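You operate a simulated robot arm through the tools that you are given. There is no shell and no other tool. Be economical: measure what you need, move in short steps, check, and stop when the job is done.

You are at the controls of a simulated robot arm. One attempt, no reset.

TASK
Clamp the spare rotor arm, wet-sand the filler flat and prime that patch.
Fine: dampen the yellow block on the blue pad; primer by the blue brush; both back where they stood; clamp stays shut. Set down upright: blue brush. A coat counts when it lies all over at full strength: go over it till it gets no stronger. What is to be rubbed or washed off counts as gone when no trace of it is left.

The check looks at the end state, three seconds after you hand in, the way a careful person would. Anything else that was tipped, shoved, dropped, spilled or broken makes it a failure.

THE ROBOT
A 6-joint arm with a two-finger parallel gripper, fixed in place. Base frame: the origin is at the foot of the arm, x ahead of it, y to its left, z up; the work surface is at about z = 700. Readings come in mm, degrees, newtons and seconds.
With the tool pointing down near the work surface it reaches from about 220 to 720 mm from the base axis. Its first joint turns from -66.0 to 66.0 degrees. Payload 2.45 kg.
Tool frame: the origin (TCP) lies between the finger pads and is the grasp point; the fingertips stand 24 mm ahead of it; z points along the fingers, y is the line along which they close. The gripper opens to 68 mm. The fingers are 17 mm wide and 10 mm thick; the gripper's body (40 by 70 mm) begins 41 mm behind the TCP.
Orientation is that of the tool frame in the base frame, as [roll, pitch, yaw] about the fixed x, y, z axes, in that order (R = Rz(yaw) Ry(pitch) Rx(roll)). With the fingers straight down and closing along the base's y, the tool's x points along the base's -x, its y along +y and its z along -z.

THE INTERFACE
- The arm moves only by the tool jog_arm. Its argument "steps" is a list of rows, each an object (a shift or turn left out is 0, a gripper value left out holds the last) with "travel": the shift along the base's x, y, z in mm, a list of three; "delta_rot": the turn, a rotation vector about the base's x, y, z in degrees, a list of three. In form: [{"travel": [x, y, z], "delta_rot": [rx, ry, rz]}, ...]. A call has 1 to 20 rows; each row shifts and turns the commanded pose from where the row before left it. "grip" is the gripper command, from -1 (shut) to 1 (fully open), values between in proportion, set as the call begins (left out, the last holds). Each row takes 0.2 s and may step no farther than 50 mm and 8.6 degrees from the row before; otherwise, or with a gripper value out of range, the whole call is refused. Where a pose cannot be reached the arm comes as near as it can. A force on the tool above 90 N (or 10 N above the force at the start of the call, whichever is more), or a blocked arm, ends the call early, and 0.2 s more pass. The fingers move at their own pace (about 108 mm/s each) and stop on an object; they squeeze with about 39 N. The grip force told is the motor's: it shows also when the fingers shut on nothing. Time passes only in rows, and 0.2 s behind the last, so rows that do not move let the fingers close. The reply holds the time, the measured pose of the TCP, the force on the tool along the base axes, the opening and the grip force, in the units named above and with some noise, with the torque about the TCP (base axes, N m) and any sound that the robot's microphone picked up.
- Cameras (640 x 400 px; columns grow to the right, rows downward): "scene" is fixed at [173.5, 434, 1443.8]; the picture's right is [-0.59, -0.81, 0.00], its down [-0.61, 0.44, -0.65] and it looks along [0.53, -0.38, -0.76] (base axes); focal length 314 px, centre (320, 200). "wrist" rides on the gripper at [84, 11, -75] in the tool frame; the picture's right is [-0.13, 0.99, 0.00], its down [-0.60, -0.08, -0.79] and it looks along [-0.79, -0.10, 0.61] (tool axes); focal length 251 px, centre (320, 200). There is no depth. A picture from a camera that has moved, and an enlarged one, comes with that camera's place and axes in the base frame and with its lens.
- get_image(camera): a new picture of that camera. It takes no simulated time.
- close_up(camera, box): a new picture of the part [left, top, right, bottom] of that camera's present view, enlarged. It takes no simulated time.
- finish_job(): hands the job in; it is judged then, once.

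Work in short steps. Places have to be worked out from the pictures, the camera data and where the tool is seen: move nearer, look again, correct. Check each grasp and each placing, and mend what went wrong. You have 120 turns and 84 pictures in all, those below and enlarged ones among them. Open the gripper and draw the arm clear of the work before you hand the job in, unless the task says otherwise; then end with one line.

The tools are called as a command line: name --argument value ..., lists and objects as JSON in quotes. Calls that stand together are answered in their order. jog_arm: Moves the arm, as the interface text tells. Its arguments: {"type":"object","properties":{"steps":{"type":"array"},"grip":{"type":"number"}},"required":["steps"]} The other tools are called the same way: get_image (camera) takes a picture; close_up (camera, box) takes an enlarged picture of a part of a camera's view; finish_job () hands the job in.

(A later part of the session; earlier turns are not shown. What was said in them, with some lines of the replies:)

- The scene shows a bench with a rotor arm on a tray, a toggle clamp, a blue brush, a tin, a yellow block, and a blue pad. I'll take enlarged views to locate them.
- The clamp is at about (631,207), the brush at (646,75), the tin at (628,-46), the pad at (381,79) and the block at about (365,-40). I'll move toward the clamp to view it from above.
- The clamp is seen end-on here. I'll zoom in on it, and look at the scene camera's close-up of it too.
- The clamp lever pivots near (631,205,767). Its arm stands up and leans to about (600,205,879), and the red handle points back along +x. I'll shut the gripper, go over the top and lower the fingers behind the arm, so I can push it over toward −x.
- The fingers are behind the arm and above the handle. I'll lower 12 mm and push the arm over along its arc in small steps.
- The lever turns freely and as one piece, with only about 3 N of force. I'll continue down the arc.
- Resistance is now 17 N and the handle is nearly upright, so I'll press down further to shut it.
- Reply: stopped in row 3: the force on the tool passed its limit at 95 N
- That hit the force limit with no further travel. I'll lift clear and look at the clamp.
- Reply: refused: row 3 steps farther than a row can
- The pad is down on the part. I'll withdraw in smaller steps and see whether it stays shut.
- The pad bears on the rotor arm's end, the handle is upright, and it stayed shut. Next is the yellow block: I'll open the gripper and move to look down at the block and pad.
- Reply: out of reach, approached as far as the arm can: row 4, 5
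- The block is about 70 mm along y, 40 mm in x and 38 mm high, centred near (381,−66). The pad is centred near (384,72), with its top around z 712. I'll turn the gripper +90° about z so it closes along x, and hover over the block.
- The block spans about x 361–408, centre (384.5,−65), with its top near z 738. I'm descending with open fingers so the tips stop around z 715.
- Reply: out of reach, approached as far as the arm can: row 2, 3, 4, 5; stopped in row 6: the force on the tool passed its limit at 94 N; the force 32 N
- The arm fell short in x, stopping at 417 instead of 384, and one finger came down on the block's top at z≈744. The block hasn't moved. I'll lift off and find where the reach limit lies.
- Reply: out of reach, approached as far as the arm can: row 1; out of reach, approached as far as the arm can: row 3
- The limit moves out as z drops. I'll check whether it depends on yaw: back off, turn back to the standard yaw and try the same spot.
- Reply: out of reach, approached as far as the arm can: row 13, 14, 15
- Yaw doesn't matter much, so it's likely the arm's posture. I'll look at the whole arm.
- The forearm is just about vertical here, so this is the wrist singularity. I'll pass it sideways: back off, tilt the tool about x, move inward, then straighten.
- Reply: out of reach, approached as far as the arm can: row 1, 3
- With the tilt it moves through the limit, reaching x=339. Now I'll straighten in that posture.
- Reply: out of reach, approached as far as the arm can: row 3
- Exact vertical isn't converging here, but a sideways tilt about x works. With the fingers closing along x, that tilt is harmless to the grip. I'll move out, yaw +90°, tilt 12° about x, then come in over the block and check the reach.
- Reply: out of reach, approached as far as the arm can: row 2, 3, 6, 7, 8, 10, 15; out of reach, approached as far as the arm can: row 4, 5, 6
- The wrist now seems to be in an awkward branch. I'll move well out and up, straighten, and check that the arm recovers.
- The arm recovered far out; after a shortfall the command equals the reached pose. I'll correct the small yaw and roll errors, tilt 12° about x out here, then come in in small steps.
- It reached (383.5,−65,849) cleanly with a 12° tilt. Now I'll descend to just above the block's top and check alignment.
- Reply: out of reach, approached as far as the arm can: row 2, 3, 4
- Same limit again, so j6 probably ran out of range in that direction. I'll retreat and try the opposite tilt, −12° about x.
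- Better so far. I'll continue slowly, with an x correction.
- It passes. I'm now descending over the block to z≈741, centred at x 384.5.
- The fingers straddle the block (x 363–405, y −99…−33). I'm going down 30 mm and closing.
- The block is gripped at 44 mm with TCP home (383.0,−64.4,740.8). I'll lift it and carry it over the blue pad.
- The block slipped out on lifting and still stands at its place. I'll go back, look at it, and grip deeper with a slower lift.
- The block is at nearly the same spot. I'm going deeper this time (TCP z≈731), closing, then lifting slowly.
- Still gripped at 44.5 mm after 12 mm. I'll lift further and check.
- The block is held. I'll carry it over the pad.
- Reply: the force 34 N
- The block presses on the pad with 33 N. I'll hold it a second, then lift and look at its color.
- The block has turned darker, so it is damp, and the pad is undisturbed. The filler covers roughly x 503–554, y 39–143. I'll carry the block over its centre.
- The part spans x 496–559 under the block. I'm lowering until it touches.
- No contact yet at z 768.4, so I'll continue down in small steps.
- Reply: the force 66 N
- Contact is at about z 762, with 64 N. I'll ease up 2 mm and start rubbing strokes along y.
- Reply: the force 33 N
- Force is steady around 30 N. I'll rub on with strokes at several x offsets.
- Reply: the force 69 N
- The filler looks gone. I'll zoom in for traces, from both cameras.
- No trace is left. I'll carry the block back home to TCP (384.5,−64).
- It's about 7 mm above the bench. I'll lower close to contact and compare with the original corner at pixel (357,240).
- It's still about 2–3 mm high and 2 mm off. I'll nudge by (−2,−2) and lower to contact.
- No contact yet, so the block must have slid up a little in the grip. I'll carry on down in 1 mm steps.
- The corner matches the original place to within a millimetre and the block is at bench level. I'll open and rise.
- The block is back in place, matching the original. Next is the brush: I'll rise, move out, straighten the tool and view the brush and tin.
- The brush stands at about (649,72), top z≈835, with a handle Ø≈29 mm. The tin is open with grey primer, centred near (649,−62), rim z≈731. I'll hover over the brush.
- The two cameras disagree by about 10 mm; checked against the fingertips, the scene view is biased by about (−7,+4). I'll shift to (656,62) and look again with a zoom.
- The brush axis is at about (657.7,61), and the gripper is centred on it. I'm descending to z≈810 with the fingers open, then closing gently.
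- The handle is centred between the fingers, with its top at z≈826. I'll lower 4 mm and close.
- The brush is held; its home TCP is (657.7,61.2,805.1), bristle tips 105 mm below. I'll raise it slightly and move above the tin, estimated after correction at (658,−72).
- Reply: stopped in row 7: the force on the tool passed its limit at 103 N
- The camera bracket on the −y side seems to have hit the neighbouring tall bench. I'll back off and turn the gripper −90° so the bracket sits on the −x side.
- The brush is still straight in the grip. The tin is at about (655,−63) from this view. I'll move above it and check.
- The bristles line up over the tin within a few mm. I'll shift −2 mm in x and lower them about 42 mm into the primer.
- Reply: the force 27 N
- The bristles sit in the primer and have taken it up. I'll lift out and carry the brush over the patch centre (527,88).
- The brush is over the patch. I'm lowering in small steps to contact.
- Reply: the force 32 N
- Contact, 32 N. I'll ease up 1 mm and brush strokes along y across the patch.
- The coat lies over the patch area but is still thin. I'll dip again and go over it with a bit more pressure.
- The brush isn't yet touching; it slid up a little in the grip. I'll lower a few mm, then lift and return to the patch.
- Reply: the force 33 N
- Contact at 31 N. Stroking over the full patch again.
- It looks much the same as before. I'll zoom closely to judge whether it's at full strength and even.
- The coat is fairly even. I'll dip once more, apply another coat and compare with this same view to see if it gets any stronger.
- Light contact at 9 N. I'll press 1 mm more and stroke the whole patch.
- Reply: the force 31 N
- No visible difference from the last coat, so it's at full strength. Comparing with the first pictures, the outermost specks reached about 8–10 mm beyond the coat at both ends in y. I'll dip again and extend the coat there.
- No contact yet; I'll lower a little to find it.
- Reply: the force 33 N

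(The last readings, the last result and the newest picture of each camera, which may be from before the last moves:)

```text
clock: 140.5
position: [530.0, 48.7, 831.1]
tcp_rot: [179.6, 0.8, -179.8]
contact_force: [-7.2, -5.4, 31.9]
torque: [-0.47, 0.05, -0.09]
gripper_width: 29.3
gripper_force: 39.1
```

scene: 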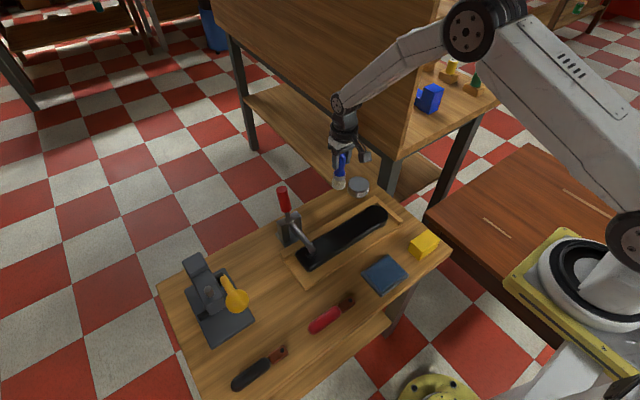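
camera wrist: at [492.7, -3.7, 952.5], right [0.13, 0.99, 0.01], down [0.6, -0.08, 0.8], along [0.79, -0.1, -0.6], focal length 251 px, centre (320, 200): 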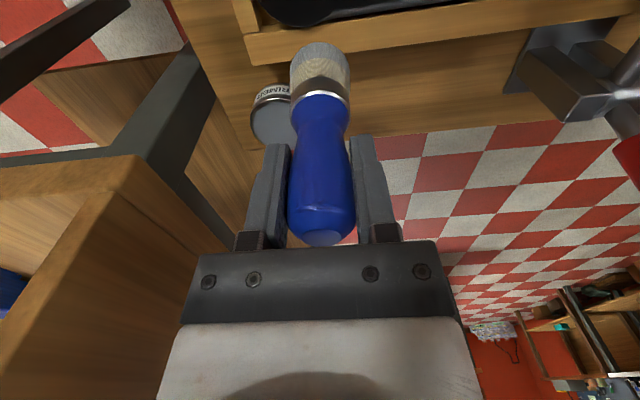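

Good contact. I'm stroking the −y end, along the patch, then the +y end.

jog_arm --steps '[{"travel": [5, 0, 0.3]}, {"travel": [6, 0, 0]}, {"travel": [-6, 0, 0]}, {"travel": [-8, 0, 0]}, {"travel": [-8, 0, 0]}, {"travel": [6, 0, 0]}, {"travel": [7, 0, 0]}, {"travel": [0, 14, 0]}, {"travel": [0, 14, -0.3]}, {"travel": [0, 14, 0]}, {"travel": [0, 14, 0]}, {"travel": [0, 14, -0.3]}, {"travel": [0, 14, 0]}, {"travel": [7, 1, 0]}, {"travel": [-7, 0, 0]}, {"travel": [-7, 0, 0]}, {"travel": [-6, 0, 0]}, {"travel": [6, 0, 0]}, {"travel": [5, 0, 0]}, {}]'

jog_arm --steps '[{"travel": [7, 0, -0.5]}, {"travel": [0, -14, 0]}, {"travel": [0, -14, 0]}, {"travel": [0, -14, 0]}, {"travel": [0, -14, 0]}, {"travel": [0, -14, 0]}, {"travel": [0, -14, 0]}, {"travel": [-9, 0, 0]}, {"travel": [-9, 0, 0]}, {"travel": [0, 14, 0]}, {"travel": [0, 14, -0.3]}, {"travel": [0, 14, 0]}, {"travel": [0, 14, 0]}, {"travel": [0, 14, 0]}, {"travel": [0, 14, 0]}, {}]'

jog_arm --steps '[{"travel": [0, 0, 8]}, {"travel": [0, 0, 20]}, {"travel": [20, -40, 13]}, {"travel": [20, -40, 5]}, {"travel": [20, -40, 0]}, {"travel": [0, -20, 0]}, {}]'

close_up --camera "scene" --box '[310, 205, 370, 253]'

```text
clock: 144.7
position: [526.7, 132.5, 829.1]
tcp_rot: [179.8, 0.7, -179.7]
contact_force: [-4.4, 0.4, 9.8]
torque: [0.01, 0.14, -0.01]
gripper_width: 28.6
gripper_force: 39.4
```

```text
clock: 148.1
position: [515.8, 131.6, 829.4]
tcp_rot: [179.7, 0.6, -179.8]
contact_force: [0.0, -3.1, 6.3]
torque: [-0.2, -0.06, -0.03]
gripper_width: 28.9
gripper_force: 39.2
```

```text
clock: 149.7
position: [575.8, -6.9, 874.0]
tcp_rot: [179.8, 0.6, -179.8]
contact_force: [-0.9, 0.6, -0.8]
torque: [0.01, -0.01, 0.02]
gripper_width: 28.9
gripper_force: 39.1
```

```text
8.33 times, centred on (340, 229) of scene
camera zoom: at [173.5, 433.9, 1443.8], right [-0.59, -0.81, 0.0], down [-0.61, 0.44, -0.65], along [0.53, -0.38, -0.76], focal length 2614 px, centre (153, -42)
```

zoom: 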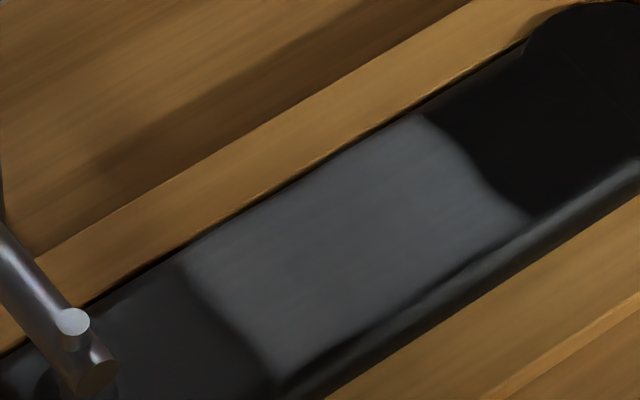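

The coat is unchanged: its outline is fixed and it gets no stronger, so the patch is fully primed. I'll take the brush back home to (657.7,61.2).

jog_arm --steps '[{"travel": [20, 15, 0]}, {"travel": [25, 20, 0]}, {"travel": [22, 20, 0]}, {"travel": [14, 13, 0]}, {"travel": [0, 0, -20]}, {"travel": [0, 0, -20]}, {"travel": [0, 0, -15]}, {"travel": [0, 0, -10]}, {}]'

close_up --camera "scene" --box '[290, 140, 370, 220]'

```text
clock: 151.7
position: [658.0, 61.2, 810.2]
tcp_rot: [179.7, 0.6, -179.9]
contact_force: [-0.8, 0.4, -0.8]
torque: [-0.04, -0.03, 0.01]
gripper_width: 29.1
gripper_force: 39.8
```

```text
5.00 times, centred on (330, 180) of scene
camera zoom: at [173.5, 434.0, 1443.8], right [-0.59, -0.81, 0.0], down [-0.61, 0.44, -0.65], along [0.53, -0.38, -0.76], focal length 1569 px, centre (270, 300)
```

zoom: 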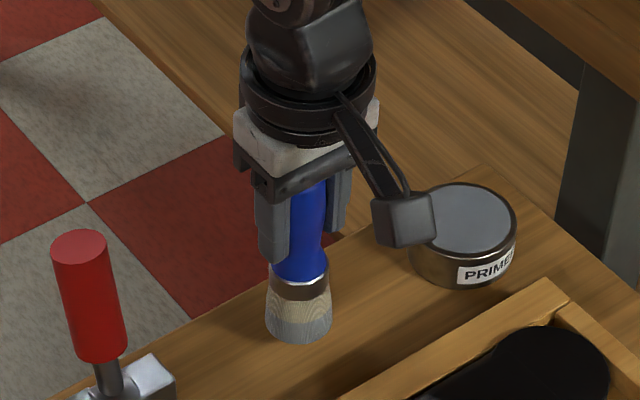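

The brush has tilted a few degrees in the grip, with its foot toward +x. I'll rotate the tool +5° about y to bring it upright, then compare with the original view.

jog_arm --steps '[{"travel": [0, 0, 6]}, {"travel": [0, 0, 0], "delta_rot": [0, 5, 0]}, {}]'

close_up --camera "scene" --box '[290, 140, 370, 220]'

get_image --camera "wrist"

```text
clock: 152.5
position: [658.3, 60.4, 816.9]
tcp_rot: [179.7, -4.5, -179.8]
contact_force: [0.0, 0.1, -0.2]
torque: [0.04, -0.05, 0.0]
gripper_width: 28.7
gripper_force: 38.5
```

```text
5.00 times, centred on (330, 180) of scene
camera zoom: at [173.5, 434.0, 1443.8], right [-0.59, -0.81, 0.0], down [-0.61, 0.44, -0.65], along [0.53, -0.38, -0.76], focal length 1569 px, centre (270, 300)
```

zoom: 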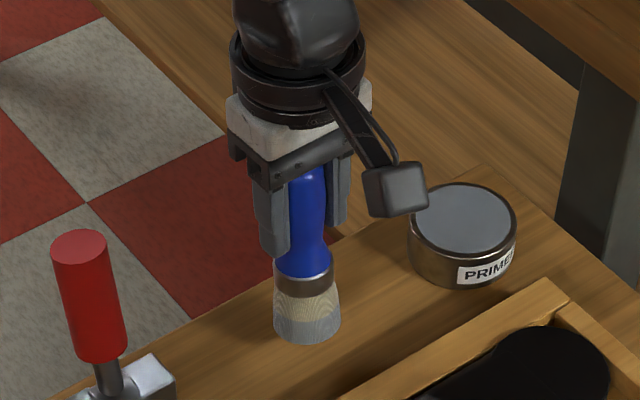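

```text
14 pictures are left
camera wrist: at [579.5, 72.1, 895.9], right [0.13, 0.99, 0.0], down [0.66, -0.08, 0.74], along [0.74, -0.1, -0.67], focal length 251 px, centre (320, 200)
```

wrist: 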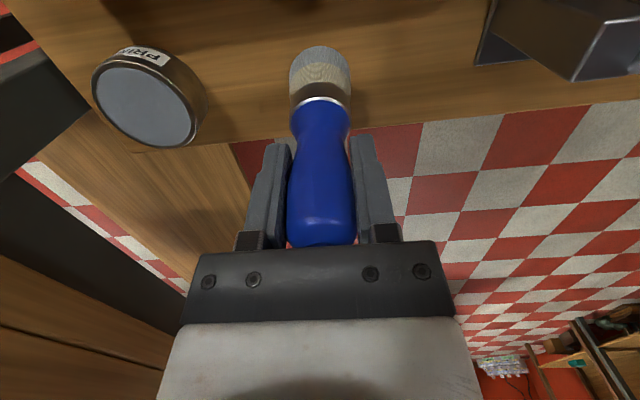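

Now upright in both views. Comparing with the original foot position, I need roughly (+5,+6) and about 18 mm down. I'll do most of that and compare again.

jog_arm --steps '[{"travel": [5, 5, 0]}, {"travel": [0, 0, -7]}, {"travel": [0, 0, -5]}, {"travel": [0, 0, -2]}, {}]'

close_up --camera "scene" --box '[290, 140, 370, 220]'

```text
clock: 153.7
position: [663.3, 67.5, 802.3]
tcp_rot: [179.7, -4.4, -179.8]
contact_force: [-0.2, 0.2, -0.5]
torque: [0.02, 0.0, 0.0]
gripper_width: 28.9
gripper_force: 38.7
```

```text
5.00 times, centred on (330, 180) of scene
camera zoom: at [173.5, 434.0, 1443.8], right [-0.59, -0.81, 0.0], down [-0.61, 0.44, -0.65], along [0.53, -0.38, -0.76], focal length 1569 px, centre (270, 300)
```

zoom: 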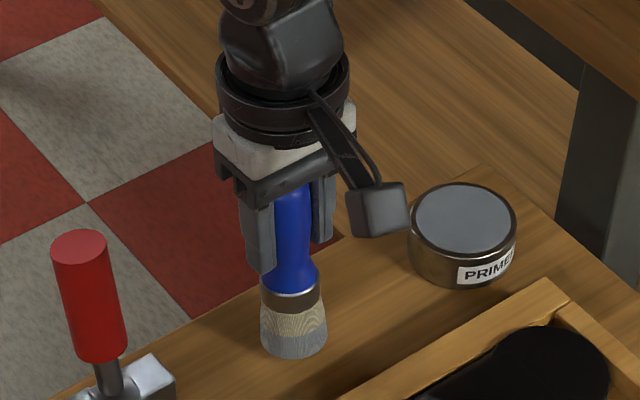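

The foot is now at (293,358) against the original (292,362), with a few mm still to go down. I'm lowering gently to contact.

jog_arm --steps '[{"travel": [0, 0, -1]}, {"travel": [0, 0, -1]}, {"travel": [0, 0, -1]}, {}]'

```text
clock: 154.7
position: [661.7, 66.8, 798.9]
tcp_rot: [179.7, -4.4, -179.8]
contact_force: [-0.2, -0.7, -0.3]
torque: [0.0, -0.04, 0.04]
gripper_width: 29.1
gripper_force: 38.7
```

jog_arm --steps '[{"travel": [0, 0, -1]}, {"travel": [0, 0, -1]}, {}]'

close_up --camera "scene" --box '[290, 140, 370, 220]'

```text
clock: 155.5
position: [662.2, 67.2, 796.5]
tcp_rot: [179.7, -4.4, -179.7]
contact_force: [-0.1, -0.3, -0.3]
torque: [0.02, 0.01, -0.01]
gripper_width: 29.1
gripper_force: 38.8
```

```text
5.00 times, centred on (330, 180) of scene
camera zoom: at [173.5, 434.0, 1443.8], right [-0.59, -0.81, 0.0], down [-0.61, 0.44, -0.65], along [0.53, -0.38, -0.76], focal length 1569 px, centre (270, 300)
```

zoom: 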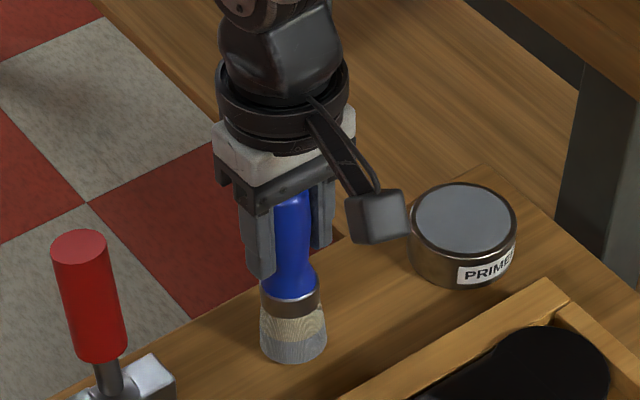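

The foot now matches the original pixel. I'll creep down until I feel the bench.

jog_arm --steps '[{"travel": [0, 0, -0.7]}, {"travel": [0, 0, -0.7]}, {}]'

```text
clock: 156.3
position: [663.3, 65.5, 796.9]
tcp_rot: [179.6, -4.4, -179.8]
contact_force: [0.4, 0.5, -1.6]
torque: [0.0, -0.02, 0.03]
gripper_width: 29.0
gripper_force: 38.9
```

jog_arm --steps '[{"travel": [0, 0, -0.7]}, {"travel": [0, 0, -0.7]}, {"travel": [0, 0, -0.7]}, {}]'

```text
clock: 157.3
position: [662.3, 66.6, 794.0]
tcp_rot: [179.7, -4.3, -179.8]
contact_force: [-3.4, -2.8, 14.1]
torque: [-0.21, 0.17, -0.02]
gripper_width: 29.0
gripper_force: 39.6
```

Contact with 14 N. I'll relieve the preload, open the fingers and check before lifting.

jog_arm --grip -0.6 --steps '[{"travel": [0, 0, 0.6]}, {}, {}]'

jog_arm --grip 1 --steps '[{}, {}, {"travel": [0, 0, 10]}, {"travel": [0, 0, 15]}, {"travel": [0, 0, 20]}, {"travel": [0, 0, 30]}, {"travel": [0, 0, 30]}, {"travel": [-40, 0, 25]}, {}]'

close_up --camera "scene" --box '[290, 140, 370, 220]'

```text
clock: 158.1
position: [663.4, 65.5, 794.0]
tcp_rot: [179.7, -4.3, -179.8]
contact_force: [-1.2, 1.3, 14.8]
torque: [0.13, -0.07, 0.02]
gripper_width: 28.8
gripper_force: 38.7
```

```text
clock: 160.1
position: [623.3, 65.2, 926.2]
tcp_rot: [179.8, -4.5, -179.8]
contact_force: [-0.4, 0.3, -0.1]
torque: [0.01, -0.01, -0.01]
gripper_width: 68.0
gripper_force: 0.0
```

```text
5.00 times, centred on (330, 180) of scene
camera zoom: at [173.5, 433.9, 1443.8], right [-0.59, -0.81, 0.0], down [-0.61, 0.44, -0.65], along [0.53, -0.38, -0.76], focal length 1569 px, centre (270, 300)
```

zoom: 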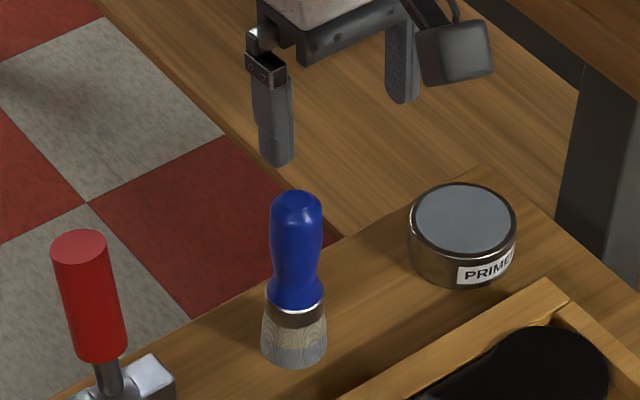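

The brush stands upright on its own, within about 5 mm of its original spot. I'll draw the arm clear and take a final look.

jog_arm --steps '[{"travel": [-30, -15, 25], "delta_rot": [0, -4.4, 0]}, {"travel": [-30, -25, 25]}, {"travel": [-30, -25, 25]}, {"travel": [-30, -25, 25]}, {"travel": [-10, -20, 25]}, {}]'

get_image --camera "scene"

close_up --camera "scene" --box '[250, 160, 460, 300]'

get_image --camera "wrist"

```text
clock: 161.5
position: [496.2, -43.2, 1050.6]
tcp_rot: [179.7, 0.0, -179.9]
contact_force: [-0.7, -0.1, -0.6]
torque: [0.02, -0.02, 0.0]
gripper_width: 68.1
gripper_force: 0.1
```

```text
10 pictures are left
```

scene: 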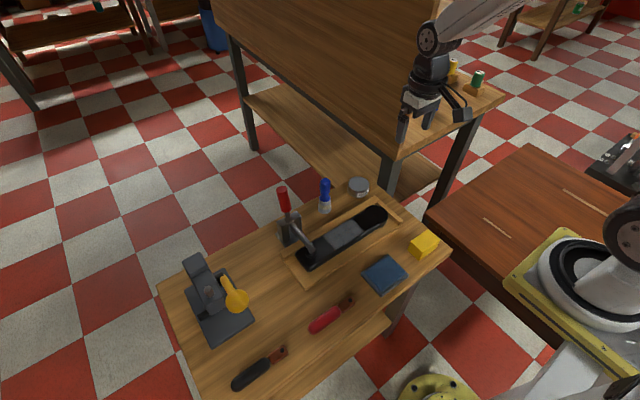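

```text
2.86 times, centred on (355, 230) of scene
camera zoom: at [173.5, 433.9, 1443.8], right [-0.59, -0.81, 0.0], down [-0.61, 0.44, -0.65], along [0.53, -0.38, -0.76], focal length 896 px, centre (220, 114)
```

zoom: 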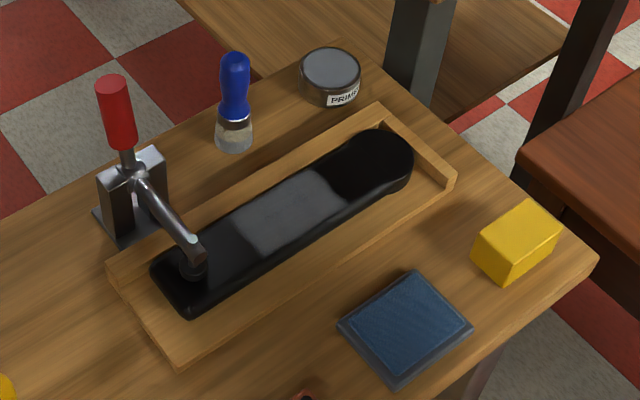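

```text
8 pictures are left
camera wrist: at [412.6, -32.1, 1123.9], right [0.13, 0.99, 0.01], down [0.6, -0.08, 0.79], along [0.79, -0.1, -0.61], focal length 251 px, centre (320, 200)
```

wrist: 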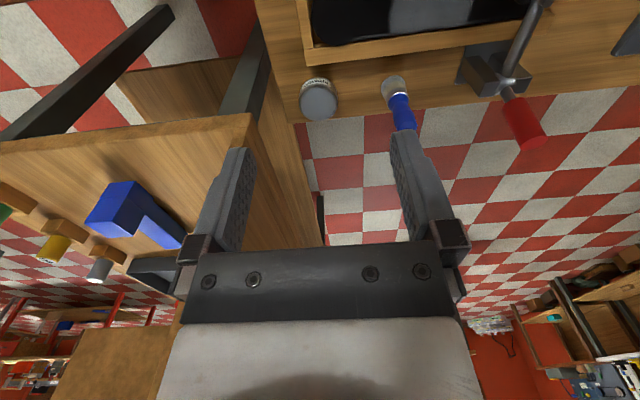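

All is tidy. I'll do one last check of coat evenness from the wrist camera, seen from above.

jog_arm --steps '[{"travel": [-20, 30, -20]}, {"travel": [-25, 30, -20]}, {"travel": [-25, 30, -20]}, {"travel": [-25, 20, 0]}, {}]'

close_up --camera "wrist" --box '[220, 40, 420, 165]'

```text
clock: 162.7
position: [399.3, 66.7, 989.4]
tcp_rot: [179.7, 0.0, -179.9]
contact_force: [0.3, -0.2, 0.8]
torque: [0.04, 0.0, -0.02]
gripper_width: 67.7
gripper_force: 0.0
```

```text
3.20 times, centred on (320, 102) of wrist
camera zoom: at [314.4, 78.0, 1062.9], right [0.13, 0.99, 0.01], down [0.6, -0.08, 0.79], along [0.79, -0.1, -0.61], focal length 805 px, centre (320, 512)
```

zoom: 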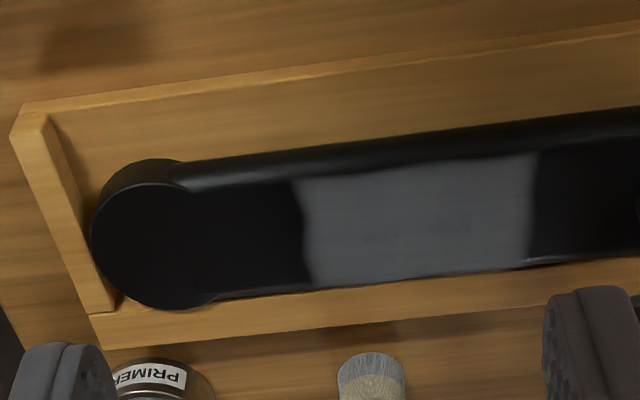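

The coat is even over the whole patch, the clamp is shut, the block and brush are back, and the gripper is open and clear. Handing in.

finish_job

```text
The job is handed in.
```

I clamped the rotor arm, wet-sanded the filler until no trace showed, and primed the patch until further coats made no difference. The clamp is still shut; the block is back within about 1 mm of its spot, and the brush stands upright about 5 mm from where it was.
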